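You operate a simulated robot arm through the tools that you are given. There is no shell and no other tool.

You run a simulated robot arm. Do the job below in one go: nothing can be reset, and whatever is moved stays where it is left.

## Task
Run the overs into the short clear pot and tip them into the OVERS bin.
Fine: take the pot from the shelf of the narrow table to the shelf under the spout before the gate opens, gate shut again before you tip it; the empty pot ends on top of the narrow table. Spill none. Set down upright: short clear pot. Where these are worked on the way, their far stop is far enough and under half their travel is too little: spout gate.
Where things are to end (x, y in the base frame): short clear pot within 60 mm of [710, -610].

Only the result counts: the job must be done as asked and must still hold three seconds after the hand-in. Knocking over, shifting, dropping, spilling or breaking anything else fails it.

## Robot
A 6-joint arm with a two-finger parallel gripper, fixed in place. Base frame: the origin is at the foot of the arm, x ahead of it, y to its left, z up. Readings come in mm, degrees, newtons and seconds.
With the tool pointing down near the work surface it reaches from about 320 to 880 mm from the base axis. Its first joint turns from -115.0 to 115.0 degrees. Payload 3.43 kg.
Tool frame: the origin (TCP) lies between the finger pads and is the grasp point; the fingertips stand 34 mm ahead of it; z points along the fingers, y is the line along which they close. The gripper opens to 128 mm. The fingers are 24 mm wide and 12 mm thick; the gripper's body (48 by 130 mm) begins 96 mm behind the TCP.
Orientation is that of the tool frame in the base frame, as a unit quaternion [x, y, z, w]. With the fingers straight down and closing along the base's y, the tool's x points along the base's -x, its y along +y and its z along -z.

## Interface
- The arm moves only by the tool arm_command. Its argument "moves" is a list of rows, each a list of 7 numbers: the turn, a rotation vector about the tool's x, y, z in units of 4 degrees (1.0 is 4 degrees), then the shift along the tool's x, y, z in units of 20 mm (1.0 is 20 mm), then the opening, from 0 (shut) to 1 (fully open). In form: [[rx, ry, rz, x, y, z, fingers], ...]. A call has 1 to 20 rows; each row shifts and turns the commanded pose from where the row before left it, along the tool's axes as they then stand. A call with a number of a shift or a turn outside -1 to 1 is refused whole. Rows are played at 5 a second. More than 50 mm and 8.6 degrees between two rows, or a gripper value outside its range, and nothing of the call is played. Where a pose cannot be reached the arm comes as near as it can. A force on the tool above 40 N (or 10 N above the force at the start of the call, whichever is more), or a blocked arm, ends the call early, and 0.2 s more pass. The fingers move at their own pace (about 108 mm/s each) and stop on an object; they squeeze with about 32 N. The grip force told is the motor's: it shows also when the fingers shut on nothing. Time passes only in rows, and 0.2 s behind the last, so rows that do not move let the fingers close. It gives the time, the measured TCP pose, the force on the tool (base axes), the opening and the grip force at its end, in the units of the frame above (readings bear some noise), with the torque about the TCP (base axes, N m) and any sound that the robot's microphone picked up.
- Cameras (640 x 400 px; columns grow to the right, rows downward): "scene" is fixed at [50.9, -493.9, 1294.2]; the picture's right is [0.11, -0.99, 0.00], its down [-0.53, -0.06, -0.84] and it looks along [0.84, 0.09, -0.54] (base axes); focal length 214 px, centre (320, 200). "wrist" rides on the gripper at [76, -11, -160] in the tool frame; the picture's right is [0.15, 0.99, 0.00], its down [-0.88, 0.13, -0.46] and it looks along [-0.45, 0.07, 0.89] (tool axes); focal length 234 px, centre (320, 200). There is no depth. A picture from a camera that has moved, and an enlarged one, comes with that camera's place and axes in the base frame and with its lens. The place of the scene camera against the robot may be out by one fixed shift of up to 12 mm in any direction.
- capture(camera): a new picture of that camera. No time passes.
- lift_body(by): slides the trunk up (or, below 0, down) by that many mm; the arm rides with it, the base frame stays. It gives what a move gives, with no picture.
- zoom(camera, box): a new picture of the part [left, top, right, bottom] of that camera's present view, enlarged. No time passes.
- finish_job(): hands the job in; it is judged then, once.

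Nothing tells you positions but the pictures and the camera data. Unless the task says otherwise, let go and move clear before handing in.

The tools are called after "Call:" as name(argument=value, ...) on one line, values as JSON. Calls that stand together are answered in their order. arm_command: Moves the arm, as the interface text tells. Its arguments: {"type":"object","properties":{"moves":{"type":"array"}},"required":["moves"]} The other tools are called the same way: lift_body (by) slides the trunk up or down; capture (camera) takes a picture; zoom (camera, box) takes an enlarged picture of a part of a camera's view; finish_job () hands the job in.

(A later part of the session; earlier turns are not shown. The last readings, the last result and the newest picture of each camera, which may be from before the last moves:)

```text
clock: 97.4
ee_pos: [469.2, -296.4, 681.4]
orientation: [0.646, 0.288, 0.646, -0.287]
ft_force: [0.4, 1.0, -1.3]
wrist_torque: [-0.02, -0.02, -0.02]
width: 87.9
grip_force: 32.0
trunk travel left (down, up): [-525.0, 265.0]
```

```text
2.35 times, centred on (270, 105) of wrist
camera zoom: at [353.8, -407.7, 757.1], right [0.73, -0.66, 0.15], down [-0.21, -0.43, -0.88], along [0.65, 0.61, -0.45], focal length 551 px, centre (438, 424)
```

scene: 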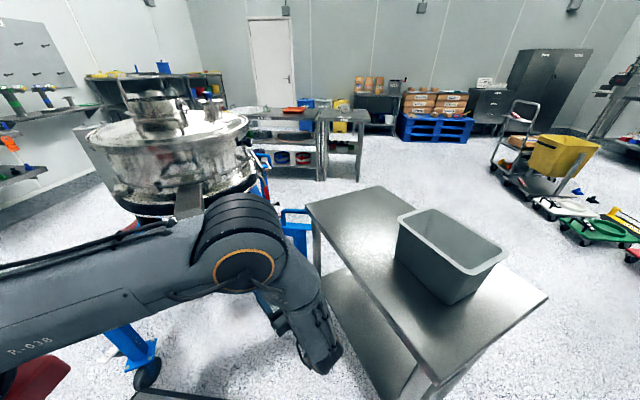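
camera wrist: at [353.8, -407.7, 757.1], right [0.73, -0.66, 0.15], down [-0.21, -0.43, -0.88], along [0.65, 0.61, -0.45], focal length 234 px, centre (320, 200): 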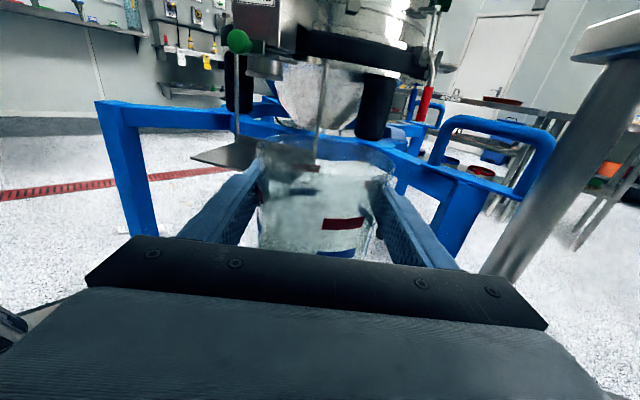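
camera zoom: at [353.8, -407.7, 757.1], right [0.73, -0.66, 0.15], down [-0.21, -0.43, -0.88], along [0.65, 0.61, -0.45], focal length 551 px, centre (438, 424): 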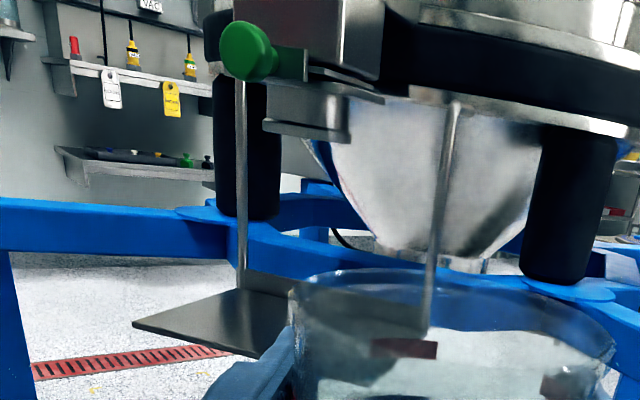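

Shelf top is about z 595 and both rods are at its back corners, so the front is open. I'll turn the heading to about 38° and move to a waiting spot in front of the shelf.

Call:
arm_command(moves=[[-0.8, 0, 0, 0, 0, 0, 0], [-0.8, 0, 0, 0, -0.3, 0.2, 0], [-0.8, 0, 0, 0, -0.5, 0.4, 0], [0, 0, 0, 0, -0.6, 0.5, 0], [0, 0, 0, 0, -0.6, 0.5, 0], [0, 0, 0, 0, -0.6, 0.5, 0], [0, 0, 0, 0, -0.6, 0.5, 0], [0, 0, 0, 0, -0.6, 0.5, 0], [0, 0, 0, 0, -0.6, 0.5, 0], [0, 0, 0, 0, -0.6, 0.5, 0], [0, 0, 0, 0, -0.6, 0.5, 0], [0, 0, 0, 0, -0.6, 0.5, 0], [0, 0, 0, 0, -0.6, 0.5, 0], [0, 0, 0, 0, -0.6, 0.5, 0], [0, 0, 0, 0, -0.6, 0.5, 0]])

Call:
capture(camera="wrist")

Call:
capture(camera="scene")

```text
clock: 100.6
ee_pos: [472.8, -90.8, 681.4]
orientation: [0.668, 0.233, 0.668, -0.232]
ft_force: [-0.3, -0.6, -0.5]
wrist_torque: [-0.01, 0.02, 0.03]
width: 87.7
grip_force: 32.1
trunk travel left (down, up): [-525.0, 265.0]
```

```text
taken
camera wrist: at [340.1, -181.0, 757.7], right [0.61, -0.78, 0.15], down [-0.28, -0.39, -0.88], along [0.74, 0.5, -0.45], focal length 234 px, centre (320, 200)
```

wrist: 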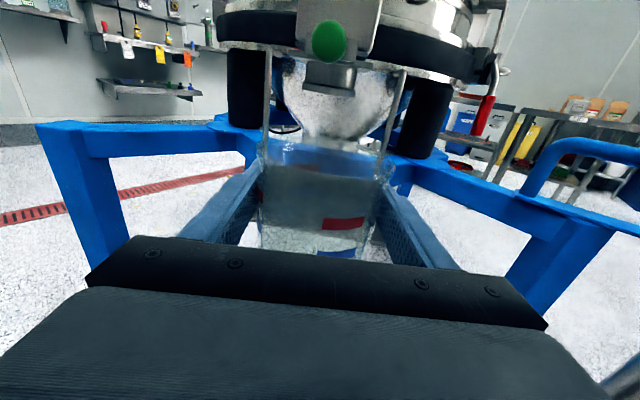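

```text
taken
```

scene: 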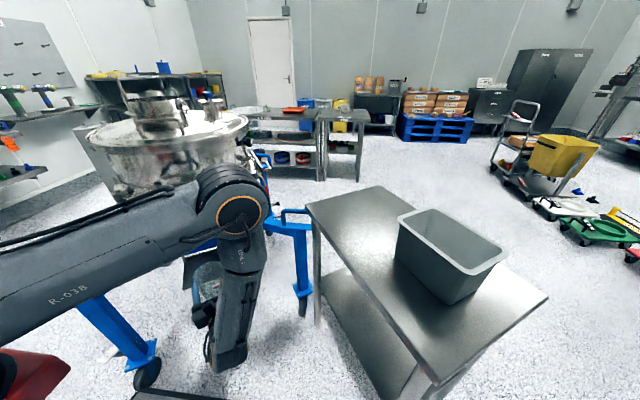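

I'm in front of the shelf with the knob above. I'll zoom in to locate the outlet relative to the hand's line.

Call:
zoom(camera="wrist", box=[240, 0, 420, 110])

Call:
zoom(camera="wrist", box=[240, 90, 420, 260])

Call:
zoom(camera="scene", box=[160, 200, 280, 310])

```text
3.56 times, centred on (330, 55) of wrist
camera zoom: at [340.1, -181.0, 757.7], right [0.61, -0.78, 0.15], down [-0.28, -0.39, -0.88], along [0.74, 0.5, -0.45], focal length 833 px, centre (284, 716)
```

zoom: 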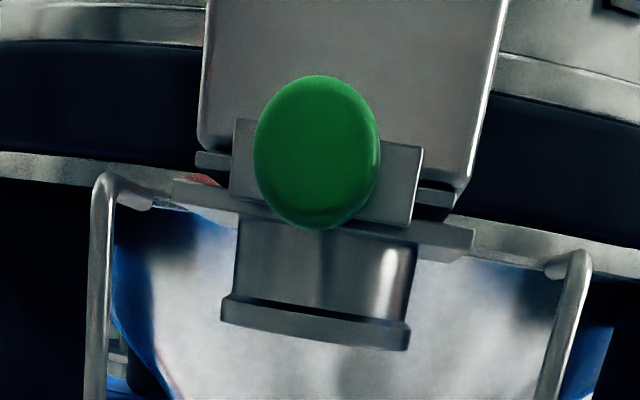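

```text
2.35 times, centred on (330, 175) of wrist
camera zoom: at [340.1, -181.0, 757.7], right [0.61, -0.78, 0.15], down [-0.28, -0.39, -0.88], along [0.74, 0.5, -0.45], focal length 551 px, centre (296, 259)
```

zoom: 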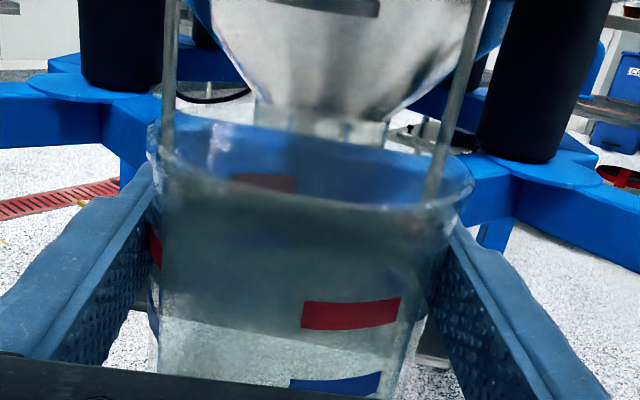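

```text
3.64 times, centred on (220, 255) of scene
camera zoom: at [50.9, -493.9, 1294.2], right [0.11, -0.99, 0.0], down [-0.53, -0.06, -0.84], along [0.84, 0.09, -0.54], focal length 780 px, centre (684, 0)
```

zoom: 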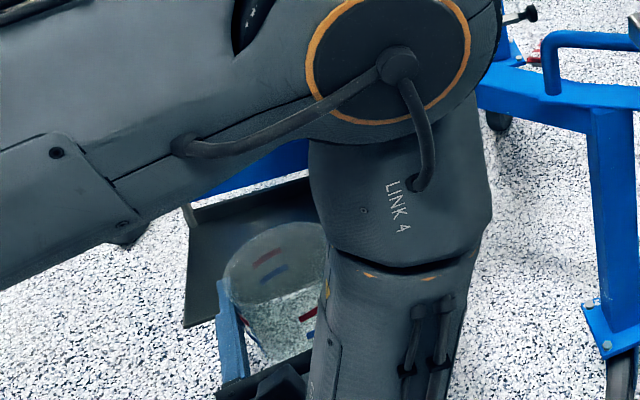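

The outlet centre triangulates to about (598, 7), flange bottom at z 748, directly in line with the hand. I'll advance halfway, then check.

Call:
arm_command(moves=[[0, 0, 0, 0, 0, 0.5, 0], [0, 0, 0, 0, 0, 0.7, 0], [0, 0, 0, 0, 0, 0.7, 0], [0, 0, 0, 0, 0, 0.7, 0], [0, 0, 0, 0, 0, 0.7, 0], [0, 0, 0, 0, 0, 0.7, 0]])

Call:
capture(camera="wrist")

Call:
capture(camera="scene")

```text
clock: 102.0
ee_pos: [536.2, -42.9, 682.7]
orientation: [0.668, 0.233, 0.668, -0.233]
ft_force: [0.9, 0.1, -0.9]
wrist_torque: [0.01, 0.01, -0.01]
width: 87.8
grip_force: 31.6
trunk travel left (down, up): [-525.0, 265.0]
```

```text
taken
camera wrist: at [403.7, -132.2, 757.3], right [0.61, -0.78, 0.15], down [-0.28, -0.39, -0.88], along [0.74, 0.5, -0.45], focal length 234 px, centre (320, 200)
```

wrist: 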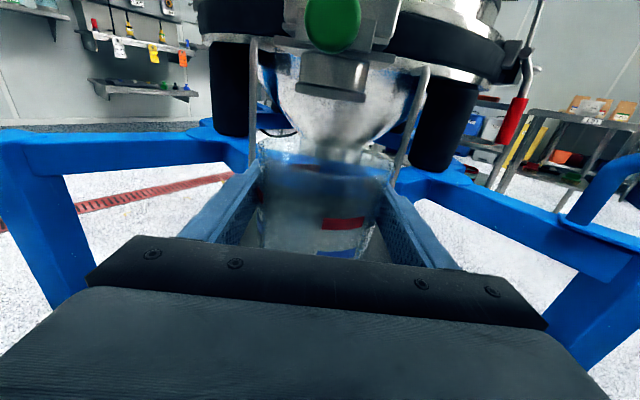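

```text
taken
```

scene: 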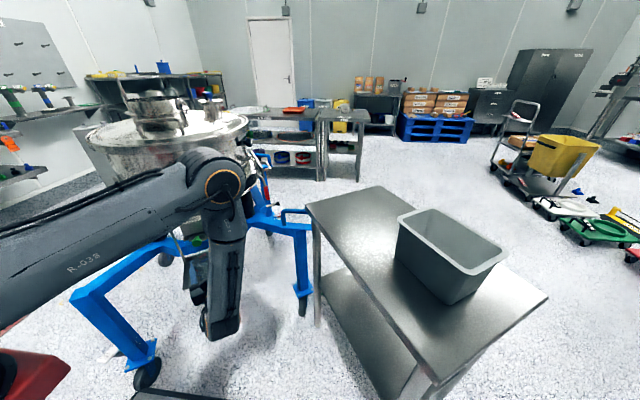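

All clear. I'll advance the remaining 82 mm so the pot is under the outlet.

Call:
arm_command(moves=[[0, 0, 0, 0, -0.06, 0.6, 0], [0, 0, 0, 0, 0, 0.7, 0], [0, 0, 0, 0, 0, 0.7, 0], [0, 0, 0, 0, 0, 0.7, 0], [0, 0, 0, 0, 0, 0.7, 0], [0, 0, 0, 0, 0, 0.68, 0], [0, 0, 0, 0, 0, 0, 0]])

Call:
capture(camera="wrist")

Call:
capture(camera="scene")

```text
clock: 103.6
ee_pos: [600.9, 9.1, 681.6]
orientation: [0.668, 0.231, 0.668, -0.231]
ft_force: [0.1, 0.9, 0.3]
wrist_torque: [0.0, 0.02, 0.02]
width: 88.0
grip_force: 31.4
trunk travel left (down, up): [-525.0, 265.0]
```

```text
taken
camera wrist: at [467.9, -80.2, 757.9], right [0.61, -0.78, 0.15], down [-0.28, -0.39, -0.88], along [0.74, 0.5, -0.45], focal length 234 px, centre (320, 200)
```

wrist: 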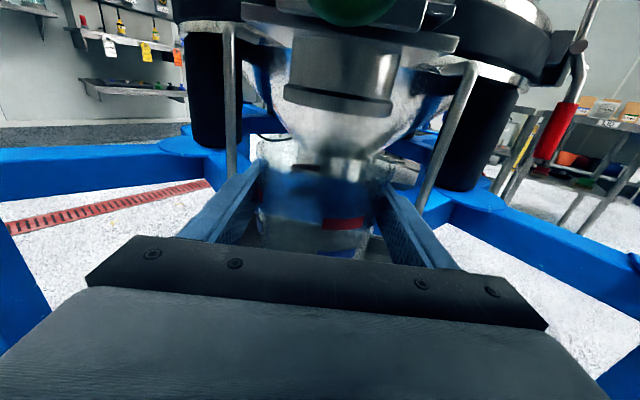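

```text
taken
```

scene: 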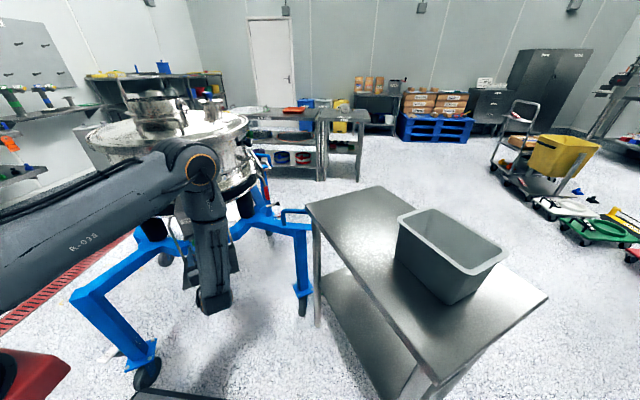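

The pot is centred under the outlet within a few millimetres. I'll lower it toward the shelf.

Call:
arm_command(moves=[[0, 0, 0, -0.4, 0, 0, 0], [0, 0, 0, -0.4, 0, 0, 0], [0, 0, 0, -0.3, 0, 0, 0], [0, 0, 0, -0.15, 0, 0, 0], [0, 0, 0, -0.1, 0, 0, 0], [0, 0, 0, 0, 0, 0, 0]])

Call:
zoom(camera="wrist", box=[230, 140, 410, 260])

```text
clock: 105.0
ee_pos: [600.2, 9.4, 656.3]
orientation: [0.666, 0.234, 0.669, -0.232]
ft_force: [0.0, -2.1, 23.2]
wrist_torque: [0.02, -0.01, -0.01]
width: 87.7
grip_force: 32.4
trunk travel left (down, up): [-525.0, 265.0]
```

```text
3.33 times, centred on (320, 200) of wrist
camera zoom: at [467.0, -80.2, 730.7], right [0.61, -0.78, 0.15], down [-0.27, -0.39, -0.88], along [0.74, 0.5, -0.45], focal length 781 px, centre (320, 200)
```

zoom: 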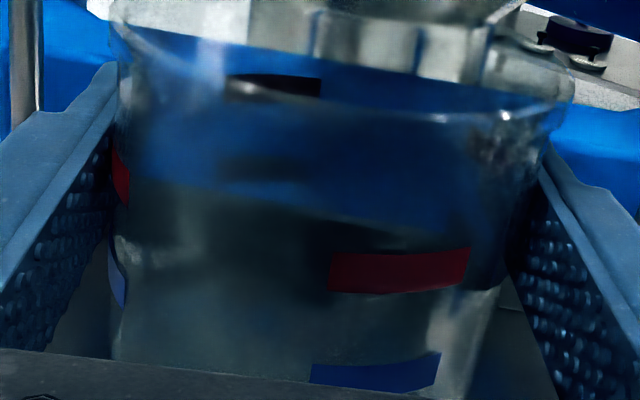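

The pot touched the shelf (23 N up). I'll relieve the pressure slightly, then open the fingers just enough.

Call:
arm_command(moves=[[0, 0, 0, 0.07, 0, 0, 0], [0, 0, 0, 0, 0, 0, 0]])

Call:
zoom(camera="wrist", box=[230, 140, 410, 260])

```text
clock: 105.6
ee_pos: [598.7, 10.4, 655.4]
orientation: [0.668, 0.231, 0.668, -0.23]
ft_force: [4.9, -0.8, 12.2]
wrist_torque: [0.15, -0.59, -0.05]
width: 87.6
grip_force: 32.3
trunk travel left (down, up): [-525.0, 265.0]
```

```text
3.33 times, centred on (320, 200) of wrist
camera zoom: at [466.9, -80.2, 731.1], right [0.61, -0.78, 0.15], down [-0.28, -0.39, -0.88], along [0.74, 0.5, -0.45], focal length 781 px, centre (320, 200)
```

zoom: 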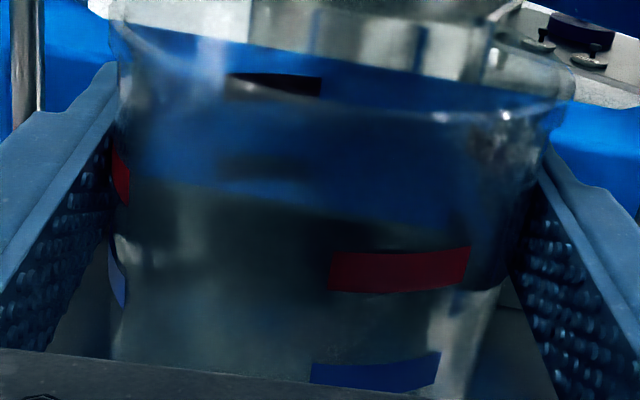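

Still 12 N of contact; I'll ease up another millimetre.

Call:
arm_command(moves=[[0, 0, 0, 0.05, 0, 0, 0], [0, 0, 0, 0, 0, 0, 0]])

```text
clock: 106.2
ee_pos: [598.4, 11.1, 656.4]
orientation: [0.669, 0.232, 0.667, -0.232]
ft_force: [0.1, -0.6, -0.7]
wrist_torque: [0.0, 0.01, 0.05]
width: 87.9
grip_force: 31.7
trunk travel left (down, up): [-525.0, 265.0]
```

Contact is neutral now, so the pot rests on the shelf. I'll open the fingers and check that it stands upright.

Call:
arm_command(moves=[[0, 0, 0, 0, 0, 0, 0.75], [0, 0, 0, 0, 0, 0, 0.9], [0, 0, 0, 0, 0, 0, 0.9], [0, 0, 0, 0, 0, 0, 0.9]])

Call:
capture(camera="wrist")

Call:
zoom(camera="wrist", box=[230, 140, 410, 260])

```text
clock: 107.2
ee_pos: [600.4, 10.5, 657.2]
orientation: [0.668, 0.233, 0.668, -0.23]
ft_force: [0.0, -0.2, 0.5]
wrist_torque: [0.03, 0.02, 0.01]
width: 115.3
grip_force: 0.0
trunk travel left (down, up): [-525.0, 265.0]
```

```text
taken
camera wrist: at [467.1, -79.7, 732.5], right [0.61, -0.78, 0.15], down [-0.28, -0.39, -0.88], along [0.74, 0.5, -0.45], focal length 234 px, centre (320, 200)
```

wrist: 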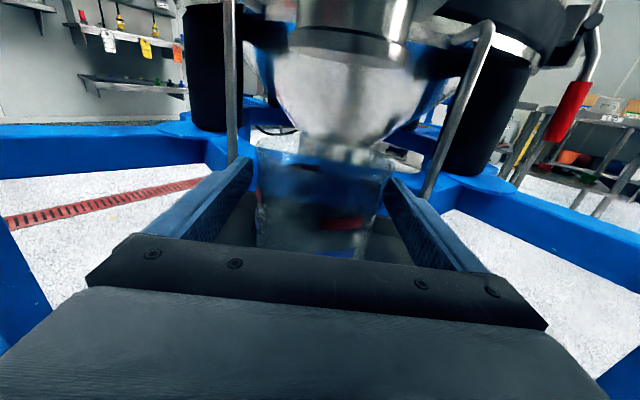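

```text
3.33 times, centred on (320, 200) of wrist
camera zoom: at [467.1, -79.7, 732.5], right [0.61, -0.78, 0.15], down [-0.28, -0.39, -0.88], along [0.74, 0.5, -0.45], focal length 781 px, centre (320, 200)
```

zoom: 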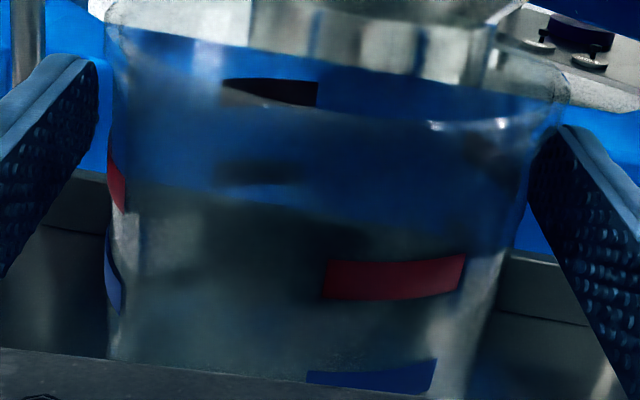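

The pot stands free and upright under the outlet. I'll back straight out.

Call:
arm_command(moves=[[0, 0, 0, 0, 0, -0.3, 0.9], [0, 0, 0, 0, 0, -0.5, 0.9], [0, 0, 0, 0, 0, -0.7, 0.9], [0, 0, 0, 0, 0, -0.8, 0.9], [0, 0, 0, 0, 0, -0.8, 0.9], [0, 0, 0, 0, 0, -0.8, 0.9], [0, 0, 0, 0, 0, -0.8, 0.9], [0, 0, 0, 0, 0, -0.8, 0.9], [0, 0, 0, 0, 0, -0.8, 0.9], [0, 0, 0, 0, 0, -0.8, 0.9], [0, 0, 0, 0, 0, -0.8, 0.9]])

Call:
capture(camera="wrist")

Call:
capture(camera="scene")

```text
clock: 109.6
ee_pos: [474.8, -89.1, 656.6]
orientation: [0.668, 0.233, 0.668, -0.232]
ft_force: [1.3, 0.2, -0.2]
wrist_torque: [0.0, 0.02, 0.04]
width: 115.3
grip_force: 0.1
trunk travel left (down, up): [-525.0, 265.0]
```

```text
taken
camera wrist: at [342.8, -178.8, 732.4], right [0.61, -0.78, 0.15], down [-0.28, -0.39, -0.88], along [0.74, 0.5, -0.45], focal length 234 px, centre (320, 200)
```

wrist: 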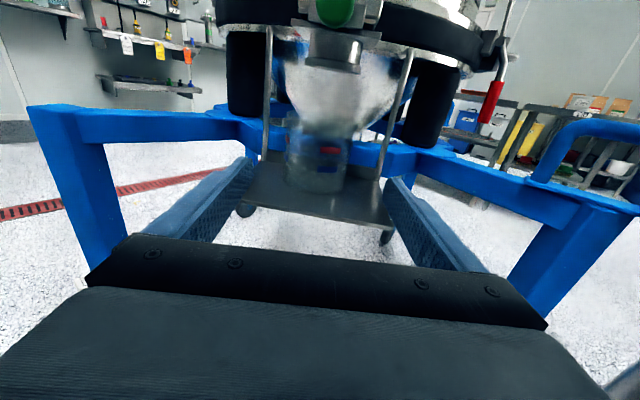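

```text
taken
```

scene: 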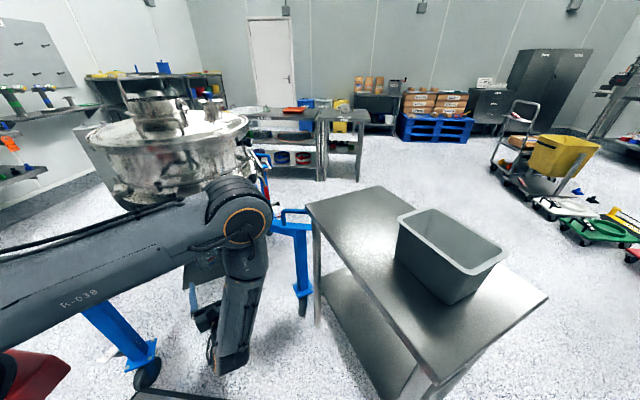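

The pot is on the shelf with the hand clear. I'll zoom to check its alignment under the outlet.

Call:
zoom(camera="wrist", box=[240, 20, 420, 210])

Call:
zoom(camera="wrist", box=[270, 0, 390, 80])

```text
2.11 times, centred on (330, 115) of wrist
camera zoom: at [342.8, -178.8, 732.4], right [0.61, -0.78, 0.15], down [-0.28, -0.39, -0.88], along [0.74, 0.5, -0.45], focal length 493 px, centre (299, 379)
```

zoom: 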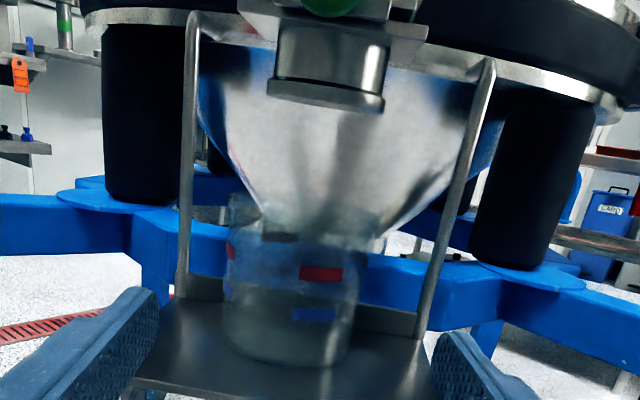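

```text
5.00 times, centred on (330, 40) of wrist
camera zoom: at [342.8, -178.8, 732.4], right [0.61, -0.78, 0.15], down [-0.28, -0.39, -0.88], along [0.74, 0.5, -0.45], focal length 1171 px, centre (270, 1000)
```

zoom: 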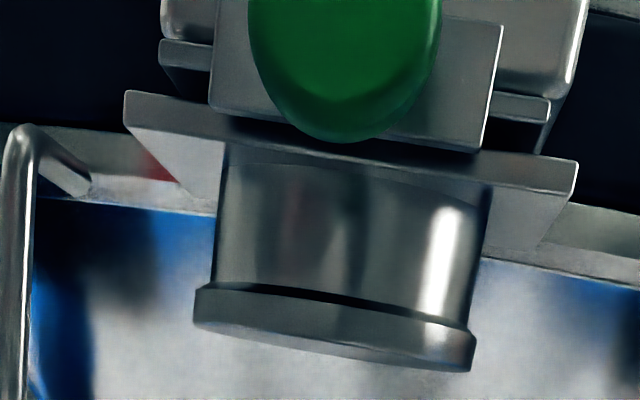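

Pot and outlet line up. Next is the gate: I'll back off a little and raise the trunk so I can reach the green knob at about (535, -30, 788) with a level hand.

Call:
arm_command(moves=[[0, 0, 0, 0, 0, -0.8, 0.9], [0, 0, 0, 0, 0, -0.8, 0.8], [0, 0, 0, 0, 0, -0.8, 0.7], [-0.5, 0, 0, 0, 0, -0.6, 0.65], [-0.5, 0, 0, 0, 0, 0, 0.65], [-0.45, 0, 0, 0, 0, 0, 0.65]])

Call:
lift_body(by=180)

Call:
capture(camera="wrist")

Call:
capture(camera="scene")

```text
clock: 111.0
ee_pos: [428.5, -125.3, 657.3]
orientation: [0.679, 0.197, 0.679, -0.196]
ft_force: [0.6, 0.0, -1.1]
wrist_torque: [0.02, 0.02, 0.0]
width: 82.9
grip_force: 0.0
trunk travel left (down, up): [-525.0, 265.0]
```

```text
clock: 113.0
ee_pos: [428.3, -124.8, 836.7]
orientation: [0.679, 0.198, 0.679, -0.197]
ft_force: [0.7, 0.1, -0.4]
wrist_torque: [-0.02, -0.01, 0.0]
width: 83.1
grip_force: 0.1
trunk travel left (down, up): [-705.0, 85.0]
```

```text
taken
camera wrist: at [287.6, -201.2, 912.7], right [0.53, -0.83, 0.15], down [-0.31, -0.36, -0.88], along [0.79, 0.42, -0.45], focal length 234 px, centre (320, 200)
```

wrist: 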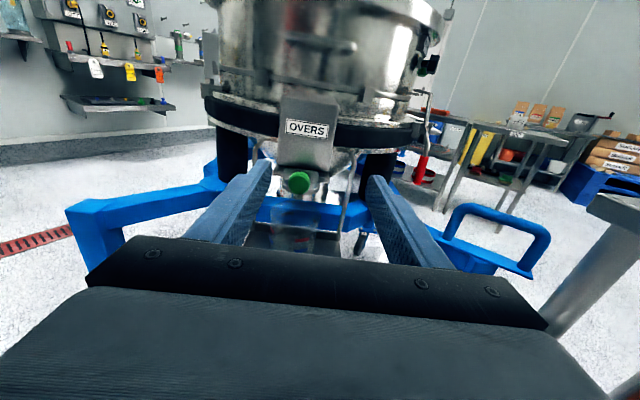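

```text
taken
```

scene: 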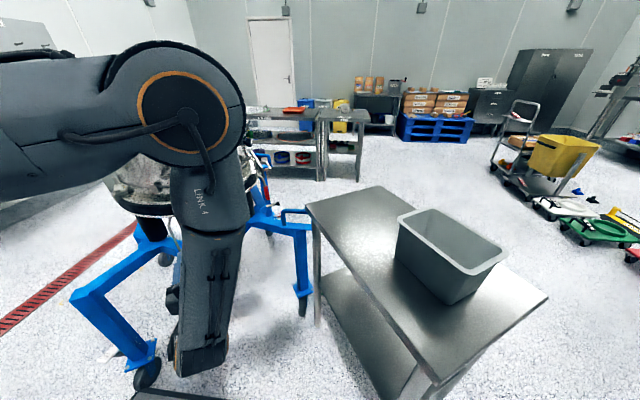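

The knob is straight ahead and slightly left. I'll zoom for a precise fix.

Call:
zoom(camera="wrist", box=[240, 100, 380, 260])

```text
2.50 times, centred on (310, 180) of wrist
camera zoom: at [287.6, -201.2, 912.7], right [0.53, -0.83, 0.15], down [-0.31, -0.36, -0.88], along [0.79, 0.42, -0.45], focal length 585 px, centre (345, 250)
```

zoom: 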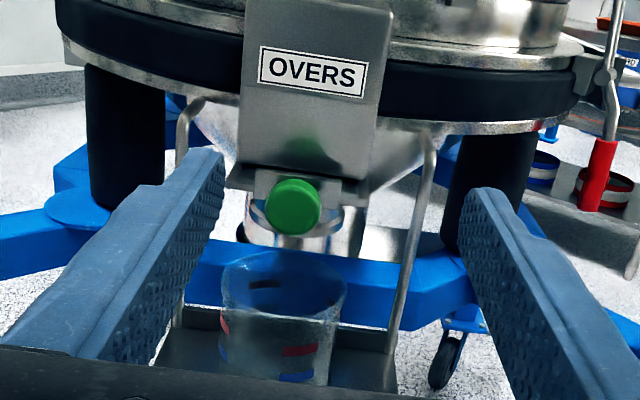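

Knob confirmed at about (535, -31, 786). I'll line up height and sideways, then advance part way.

Call:
arm_command(moves=[[0, 0, 0, -0.8, -0.36, 0, 0.65], [0, 0, 0, -0.85, -0.36, 0, 0.65], [0, 0, 0, -0.85, -0.36, 0, 0.65], [0, 0, 0, 0, 0, 0.8, 0.65], [0, 0, 0, 0, 0, 0.8, 0.65], [0, 0, 0, 0, 0, 0.8, 0.65], [0, 0, 0, 0, 0, 0.6, 0.65], [0, 0, 0, 0, 0, 0, 0.65]])

Call:
capture(camera="wrist")

Call:
zoom(camera="wrist", box=[250, 100, 390, 250])

```text
clock: 114.8
ee_pos: [468.6, -73.5, 787.3]
orientation: [0.679, 0.199, 0.679, -0.197]
ft_force: [0.7, -0.5, 0.8]
wrist_torque: [0.01, -0.03, 0.02]
width: 83.1
grip_force: 0.0
trunk travel left (down, up): [-705.0, 85.0]
```

```text
taken
camera wrist: at [326.1, -150.1, 862.8], right [0.53, -0.83, 0.15], down [-0.31, -0.36, -0.88], along [0.79, 0.42, -0.45], focal length 234 px, centre (320, 200)
```

wrist: 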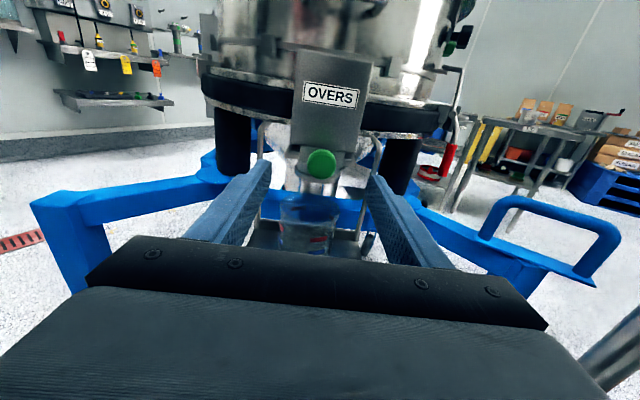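

```text
2.67 times, centred on (320, 175) of wrist
camera zoom: at [326.1, -150.1, 862.8], right [0.53, -0.83, 0.15], down [-0.31, -0.36, -0.88], along [0.79, 0.42, -0.45], focal length 624 px, centre (320, 267)
```

zoom: 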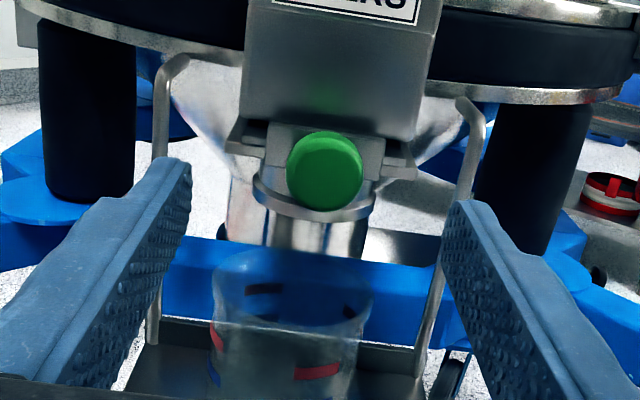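

The knob is dead ahead within a millimetre or two. I'll advance 56 mm so the fingertips straddle the knob head.

Call:
arm_command(moves=[[0, 0, 0, 0, 0.05, 0.8, 0.65], [0, 0, 0, 0, 0, 0.8, 0.65], [0, 0, 0, 0, 0, 0.7, 0.65], [0, 0, 0, 0, 0, 0.5, 0.65], [0, 0, 0, 0, 0, 0, 0.65]])

Call:
capture(camera="wrist")

Call:
zoom(camera="wrist", box=[240, 80, 400, 250])

```text
clock: 116.0
ee_pos: [515.1, -45.0, 786.8]
orientation: [0.679, 0.198, 0.679, -0.197]
ft_force: [-0.7, 0.3, -0.5]
wrist_torque: [0.0, 0.01, 0.0]
width: 83.0
grip_force: 0.1
trunk travel left (down, up): [-705.0, 85.0]
```

```text
taken
camera wrist: at [374.4, -121.5, 862.7], right [0.53, -0.83, 0.15], down [-0.31, -0.36, -0.88], along [0.79, 0.42, -0.45], focal length 234 px, centre (320, 200)
```

wrist: 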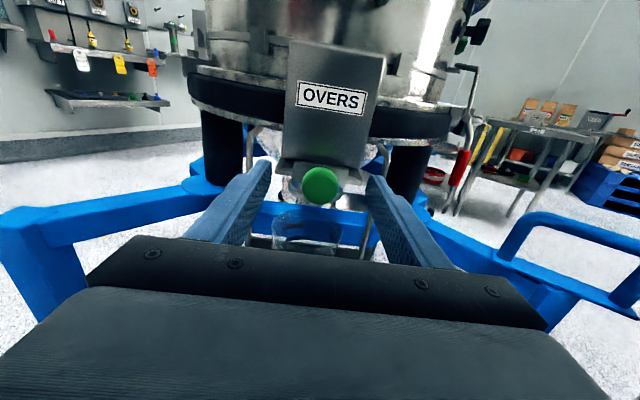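

```text
2.35 times, centred on (320, 165) of wrist
camera zoom: at [374.4, -121.5, 862.7], right [0.53, -0.83, 0.15], down [-0.31, -0.36, -0.88], along [0.79, 0.42, -0.45], focal length 551 px, centre (320, 282)
```

zoom: 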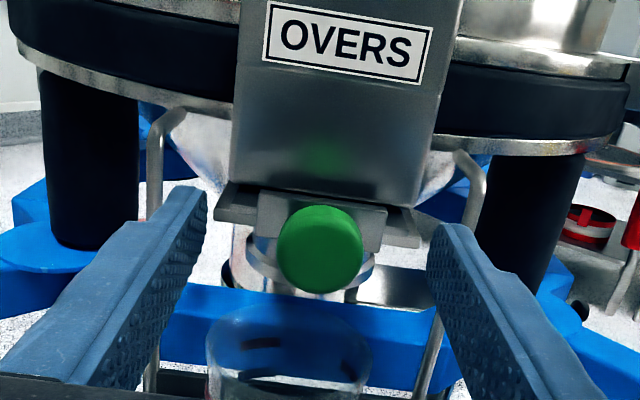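

The fingertips straddle the knob head. I'll move in 4 mm more and close on it.

Call:
arm_command(moves=[[0, 0, 0, 0.03, 0, 0.2, 0.65], [0, 0, 0, 0, 0, 0, 0], [0, 0, 0, 0, 0, 0, 0], [0, 0, 0, 0, 0, 0, 0], [0, 0, 0, 0, 0, 0, 0], [0, 0, 0, 0, 0, 0, 0]])

Call:
zoom(camera="wrist", box=[240, 80, 400, 250])

```text
clock: 117.4
ee_pos: [518.9, -43.3, 787.8]
orientation: [0.679, 0.198, 0.679, -0.197]
ft_force: [0.9, -2.5, 0.0]
wrist_torque: [0.01, -0.07, -0.25]
width: 28.2
grip_force: 45.2
trunk travel left (down, up): [-705.0, 85.0]
```

```text
2.35 times, centred on (320, 165) of wrist
camera zoom: at [377.3, -119.7, 863.4], right [0.53, -0.83, 0.15], down [-0.31, -0.36, -0.88], along [0.79, 0.42, -0.45], focal length 551 px, centre (320, 282)
```

zoom: 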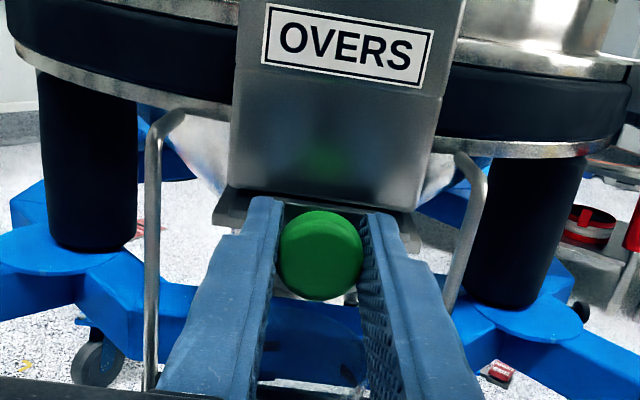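

The knob is gripped firmly at 28 mm and 45 N. I'll pull it out a little along its axis and see how the gate responds.

Call:
arm_command(moves=[[0, 0, 0, 0, 0, -0.4, 0], [0, 0, 0, 0, 0, -0.5, 0]])

Call:
zoom(camera="wrist", box=[240, 80, 400, 250])

Call:
capture(camera="wrist")

```text
clock: 118.0
ee_pos: [503.0, -53.7, 787.9]
orientation: [0.679, 0.199, 0.679, -0.197]
ft_force: [-0.2, -0.5, 3.5]
wrist_torque: [-0.4, 0.87, -0.31]
width: 28.3
grip_force: 44.7
trunk travel left (down, up): [-705.0, 85.0]
```

```text
2.35 times, centred on (320, 165) of wrist
camera zoom: at [361.9, -129.6, 863.5], right [0.53, -0.83, 0.15], down [-0.31, -0.36, -0.88], along [0.79, 0.42, -0.45], focal length 551 px, centre (320, 282)
```

zoom: 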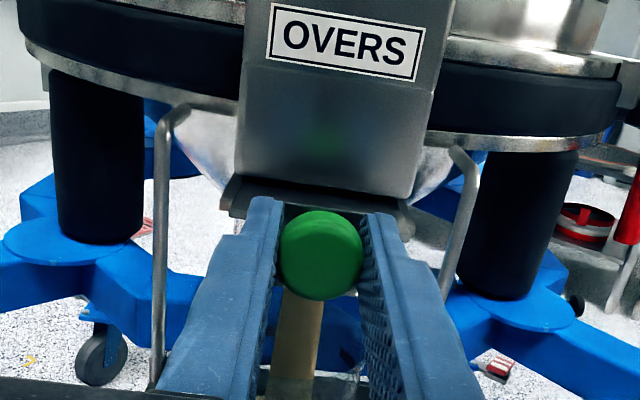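

```text
taken
camera wrist: at [361.9, -129.6, 863.5], right [0.53, -0.83, 0.15], down [-0.31, -0.36, -0.88], along [0.79, 0.42, -0.45], focal length 234 px, centre (320, 200)
```

wrist: 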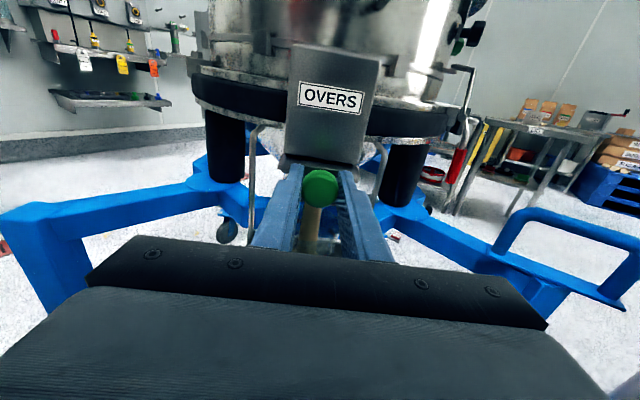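

The gate is opening and a tan stream of overs is falling into the pot. I'll keep pulling toward the far stop.

Call:
arm_command(moves=[[0, 0, 0, 0, 0, -0.7, 0], [0, 0, 0, 0, 0, -0.7, 0]])

Call:
zoom(camera="wrist", box=[240, 80, 400, 250])

```text
clock: 118.6
ee_pos: [478.7, -67.5, 788.2]
orientation: [0.679, 0.197, 0.679, -0.197]
ft_force: [2.1, -0.9, 8.7]
wrist_torque: [0.02, 0.07, -0.3]
width: 28.2
grip_force: 44.8
trunk travel left (down, up): [-705.0, 85.0]
```

```text
2.35 times, centred on (320, 165) of wrist
camera zoom: at [337.7, -144.2, 863.1], right [0.53, -0.84, 0.15], down [-0.31, -0.35, -0.88], along [0.79, 0.42, -0.45], focal length 551 px, centre (320, 282)
```

zoom: 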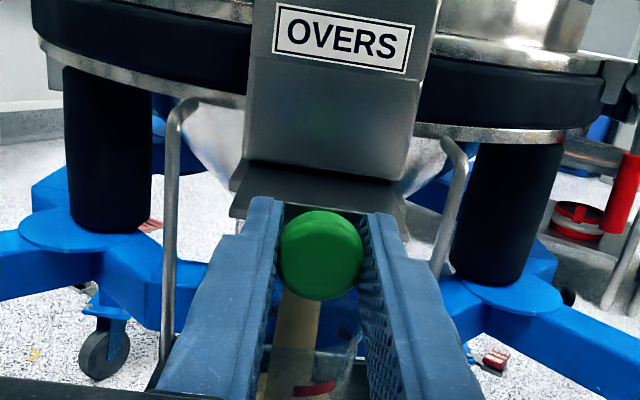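

The gate is about 46 mm out and still sliding. I'll continue.

Call:
arm_command(moves=[[0, 0, 0, 0, 0, -0.6, 0], [0, 0, 0, 0, 0, -0.6, 0]])

Call:
zoom(camera="wrist", box=[240, 80, 400, 250])

```text
clock: 119.2
ee_pos: [460.0, -79.8, 786.1]
orientation: [0.68, 0.199, 0.678, -0.197]
ft_force: [31.2, 17.2, 4.0]
wrist_torque: [0.02, -0.06, -0.47]
width: 28.2
grip_force: 45.6
trunk travel left (down, up): [-705.0, 85.0]
```

```text
2.35 times, centred on (320, 165) of wrist
camera zoom: at [319.2, -156.2, 861.6], right [0.53, -0.83, 0.15], down [-0.32, -0.36, -0.88], along [0.79, 0.42, -0.45], focal length 551 px, centre (320, 282)
```

zoom: 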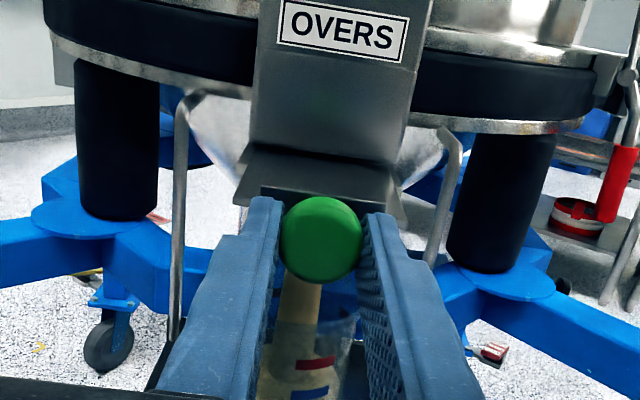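

The gate is at its far stop (35 N, about 69 mm of travel). I'll ease off slightly and watch the pot fill.

Call:
arm_command(moves=[[0, 0, 0, 0, 0, 0.1, 0]])

Call:
zoom(camera="wrist", box=[270, 160, 370, 250])

Call:
zoom(camera="scene", box=[150, 150, 290, 330])

```text
clock: 119.6
ee_pos: [460.4, -80.1, 785.4]
orientation: [0.68, 0.197, 0.678, -0.197]
ft_force: [3.8, 3.4, -5.4]
wrist_torque: [-0.17, -0.32, -0.15]
width: 27.8
grip_force: 45.0
trunk travel left (down, up): [-705.0, 85.0]
```

```text
4.44 times, centred on (320, 205) of wrist
camera zoom: at [319.2, -155.8, 861.7], right [0.53, -0.84, 0.15], down [-0.32, -0.35, -0.88], along [0.79, 0.42, -0.45], focal length 1041 px, centre (320, 178)
```

zoom: 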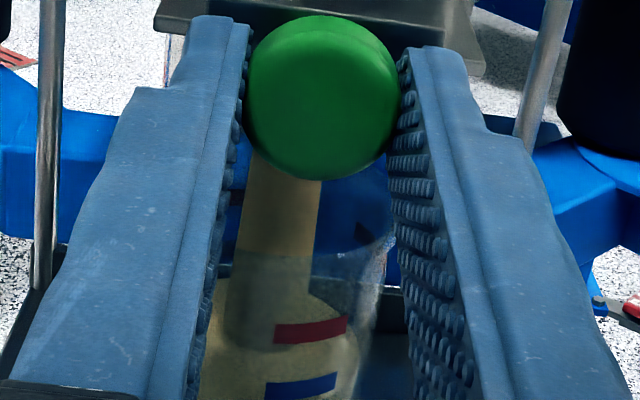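

```text
2.22 times, centred on (220, 240) of scene
camera zoom: at [50.9, -493.9, 1294.2], right [0.11, -0.99, 0.0], down [-0.53, -0.06, -0.84], along [0.84, 0.09, -0.54], focal length 477 px, centre (542, 111)
```

zoom: 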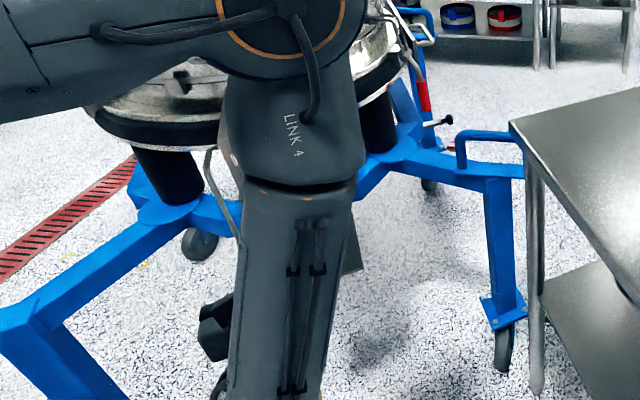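

The pot is filling and the level is still low. I'll watch it in short steps, ready to push the gate shut.

Call:
arm_command(moves=[[0, 0, 0, 0, 0, 0, 0]])

Call:
zoom(camera="wrist", box=[270, 160, 370, 250])

```text
clock: 120.0
ee_pos: [461.3, -79.9, 786.0]
orientation: [0.68, 0.197, 0.678, -0.197]
ft_force: [-0.1, 0.5, -11.5]
wrist_torque: [-0.13, 0.34, -0.61]
width: 28.2
grip_force: 44.7
trunk travel left (down, up): [-705.0, 85.0]
```

```text
4.44 times, centred on (320, 205) of wrist
camera zoom: at [319.6, -155.7, 861.7], right [0.53, -0.84, 0.15], down [-0.32, -0.35, -0.88], along [0.79, 0.42, -0.45], focal length 1041 px, centre (320, 178)
```

zoom: 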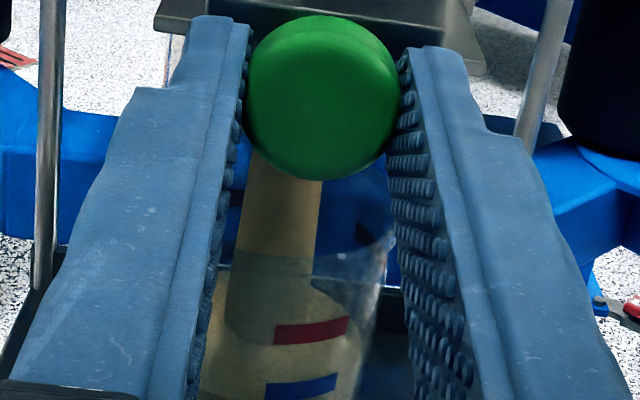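

By my projection the level is about 25 mm and rising roughly 16 mm/s, with the red line at 59 mm. I'll watch a little longer.

Call:
arm_command(moves=[[0, 0, 0, 0, 0, 0, 0]])

Call:
zoom(camera="wrist", box=[270, 160, 370, 250])

```text
clock: 120.4
ee_pos: [460.8, -80.5, 786.8]
orientation: [0.68, 0.197, 0.678, -0.196]
ft_force: [0.0, -0.9, -17.4]
wrist_torque: [-0.29, 0.72, -0.5]
width: 28.3
grip_force: 44.8
trunk travel left (down, up): [-705.0, 85.0]
```

```text
4.44 times, centred on (320, 205) of wrist
camera zoom: at [320.3, -155.5, 861.7], right [0.53, -0.83, 0.15], down [-0.32, -0.36, -0.88], along [0.79, 0.42, -0.45], focal length 1041 px, centre (320, 178)
```

zoom: 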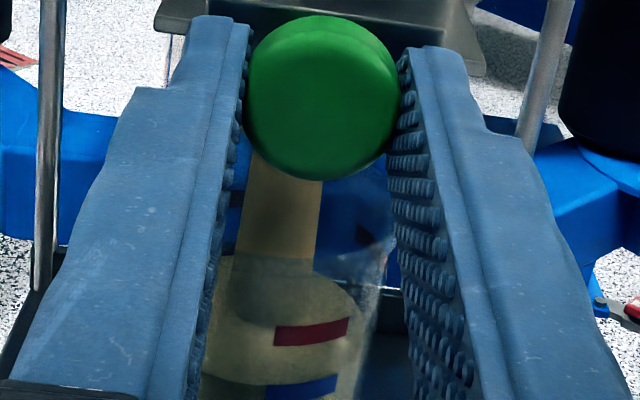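

The level is near the blue line and still rising. I'll take out the small vertical load on the knob and keep watching.

Call:
arm_command(moves=[[0, 0, 0, -0.06, 0, 0, 0]])

Call:
zoom(camera="wrist", box=[270, 160, 370, 250])

```text
clock: 120.8
ee_pos: [460.4, -78.3, 785.4]
orientation: [0.679, 0.198, 0.679, -0.198]
ft_force: [0.0, 1.3, -11.2]
wrist_torque: [-0.74, 1.21, -0.23]
width: 28.1
grip_force: 44.7
trunk travel left (down, up): [-705.0, 85.0]
```

```text
4.44 times, centred on (320, 205) of wrist
camera zoom: at [320.3, -155.6, 861.3], right [0.53, -0.83, 0.15], down [-0.31, -0.36, -0.88], along [0.79, 0.42, -0.45], focal length 1041 px, centre (320, 178)
```

zoom: 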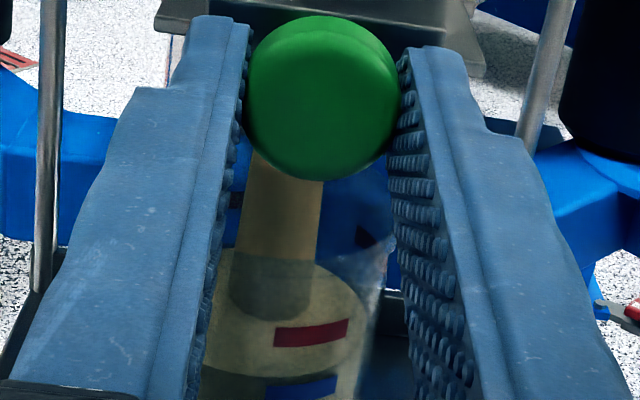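

The surface disc is now clearly visible, right about at the blue line. I'll allow a bit more.

Call:
arm_command(moves=[[0, 0, 0, -0.03, 0, 0, 0]])

Call:
zoom(camera="wrist", box=[270, 160, 370, 250])

```text
clock: 121.2
ee_pos: [460.4, -79.5, 784.8]
orientation: [0.679, 0.198, 0.679, -0.197]
ft_force: [-1.7, 2.3, -7.2]
wrist_torque: [-0.6, 1.02, -0.19]
width: 28.4
grip_force: 44.9
trunk travel left (down, up): [-705.0, 85.0]
```

```text
4.44 times, centred on (320, 205) of wrist
camera zoom: at [320.1, -155.8, 861.2], right [0.53, -0.83, 0.15], down [-0.31, -0.36, -0.88], along [0.79, 0.42, -0.45], focal length 1041 px, centre (320, 178)
```

zoom: 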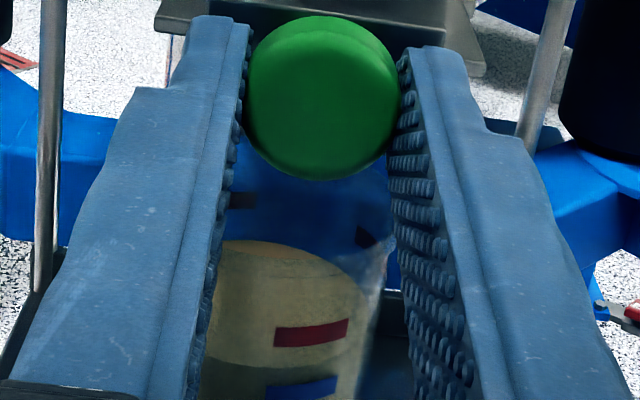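

The stream has stopped by itself with the level between the blue and red lines. I'll push the gate shut now, slowly toward its inner stop.

Call:
arm_command(moves=[[0, 0, 0, 0, 0, 0.4, 0], [0, 0, 0, 0, 0, 0.6, 0], [0, 0, 0, 0, 0, 0.6, 0], [0, 0, 0, 0, 0, 0.6, 0]])

Call:
zoom(camera="wrist", box=[240, 80, 400, 250])

```text
clock: 122.2
ee_pos: [499.7, -54.8, 785.6]
orientation: [0.68, 0.198, 0.678, -0.197]
ft_force: [-4.9, 6.3, -23.4]
wrist_torque: [-0.17, 0.22, -0.04]
width: 27.9
grip_force: 45.2
trunk travel left (down, up): [-705.0, 85.0]
```

```text
2.35 times, centred on (320, 165) of wrist
camera zoom: at [358.5, -132.0, 861.8], right [0.53, -0.83, 0.15], down [-0.32, -0.36, -0.88], along [0.79, 0.42, -0.45], focal length 551 px, centre (320, 282)
```

zoom: 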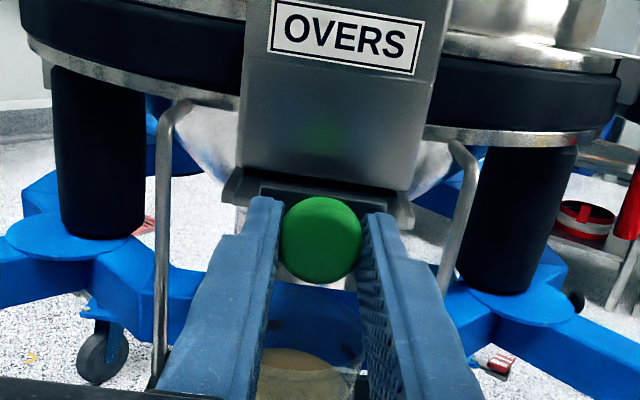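

The gate is about two-thirds closed, but a sideways load of 23 N has built up on the grip. I'll open the fingers briefly to release it and see where the knob sits.

Call:
arm_command(moves=[[0, 0, 0, 0, 0, 0, 0.45], [0, 0, 0, 0, 0, 0, 0.45], [0, 0, 0, 0, 0, 0, 0.45]])

Call:
zoom(camera="wrist", box=[240, 80, 400, 250])

```text
clock: 123.0
ee_pos: [500.0, -55.9, 786.9]
orientation: [0.678, 0.2, 0.679, -0.198]
ft_force: [-0.8, 0.9, -0.4]
wrist_torque: [0.0, 0.0, -0.02]
width: 57.7
grip_force: 0.1
trunk travel left (down, up): [-705.0, 85.0]
```

```text
2.35 times, centred on (320, 165) of wrist
camera zoom: at [358.3, -132.7, 862.5], right [0.53, -0.83, 0.15], down [-0.31, -0.36, -0.88], along [0.79, 0.42, -0.45], focal length 551 px, centre (320, 282)
```

zoom: 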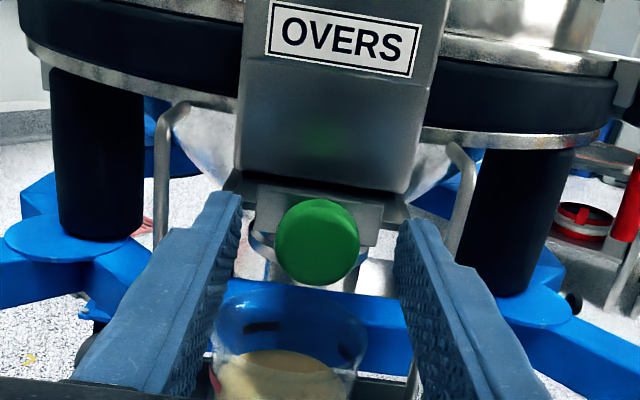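

Released, the load vanished; the knob is about 14 mm short of fully in. I'll back off, close the fingers, and push the knob home with the fingertips.

Call:
arm_command(moves=[[0, 0, 0, 0, 0, -0.8, 0.45], [0, 0, 0, 0, 0, -0.8, 0.45], [0, 0, 0, 0, 0, 0, 0], [0, 0, 0, 0, 0, 0, 0], [0, 0, 0, 0, 0, 0, 0]])

Call:
zoom(camera="wrist", box=[240, 80, 400, 250])

```text
clock: 124.2
ee_pos: [472.9, -72.6, 786.7]
orientation: [0.679, 0.198, 0.679, -0.198]
ft_force: [0.2, 0.8, 0.1]
wrist_torque: [0.02, 0.03, -0.01]
width: 0.0
grip_force: 32.1
trunk travel left (down, up): [-705.0, 85.0]
```

```text
2.35 times, centred on (320, 165) of wrist
camera zoom: at [331.3, -149.9, 861.2], right [0.53, -0.83, 0.15], down [-0.31, -0.36, -0.88], along [0.79, 0.42, -0.45], focal length 551 px, centre (320, 282)
```

zoom: 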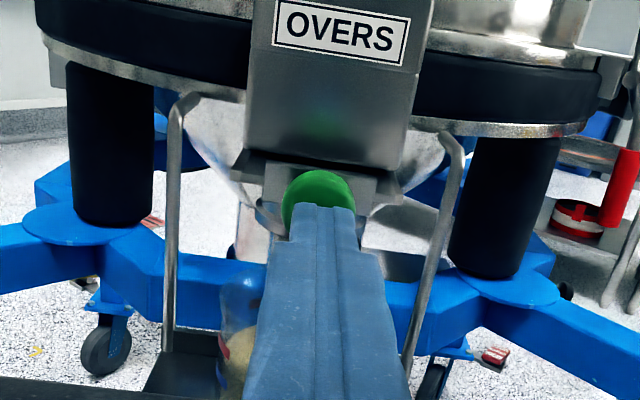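

The closed fingertips face the knob squarely. I'll push in gently.

Call:
arm_command(moves=[[0, 0, 0, 0, 0, 0.5, 0], [0, 0, 0, 0, 0, 0.3, 0], [0, 0, 0, 0, 0, 0.25, 0], [0, 0, 0, 0, 0, 0.25, 0], [0, 0, 0, 0, 0, 0.2, 0]])

Call:
zoom(camera="wrist", box=[240, 80, 400, 250])

```text
clock: 125.4
ee_pos: [492.6, -58.0, 784.5]
orientation: [0.68, 0.194, 0.679, -0.196]
ft_force: [-31.9, -20.1, 4.8]
wrist_torque: [-0.08, -0.41, -0.02]
width: 0.1
grip_force: 32.4
trunk travel left (down, up): [-705.0, 85.0]
stopped in row 5: the force on the tool passed its limit at 46 N (the readings are from after the stop); the commanded pose is now the measured one
```

```text
2.35 times, centred on (320, 165) of wrist
camera zoom: at [352.3, -134.4, 861.2], right [0.53, -0.84, 0.14], down [-0.32, -0.35, -0.88], along [0.79, 0.42, -0.45], focal length 551 px, centre (320, 282)
```

zoom: 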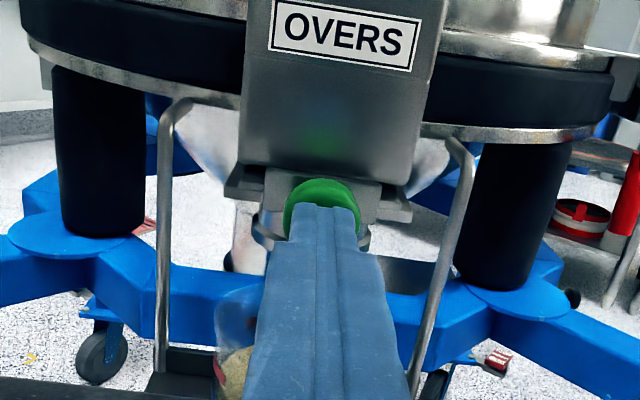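

The push stopped at 46 N, which should be the inner stop. I'll press once more to confirm it doesn't move further.

Call:
arm_command(moves=[[0, 0, 0, 0, 0, 0.1, 0], [0, 0, 0, 0, 0, 0.1, 0], [0, 0, 0, 0, 0, 0.1, 0]])

```text
clock: 125.7
ee_pos: [494.4, -59.6, 783.3]
orientation: [0.681, 0.193, 0.679, -0.197]
ft_force: [-39.4, -25.5, 7.7]
wrist_torque: [-0.1, -0.46, 0.01]
width: 0.0
grip_force: 31.7
trunk travel left (down, up): [-705.0, 85.0]
stopped in row 1: the force on the tool passed its limit at 54 N (the readings are from after the stop); the commanded pose is now the measured one
```

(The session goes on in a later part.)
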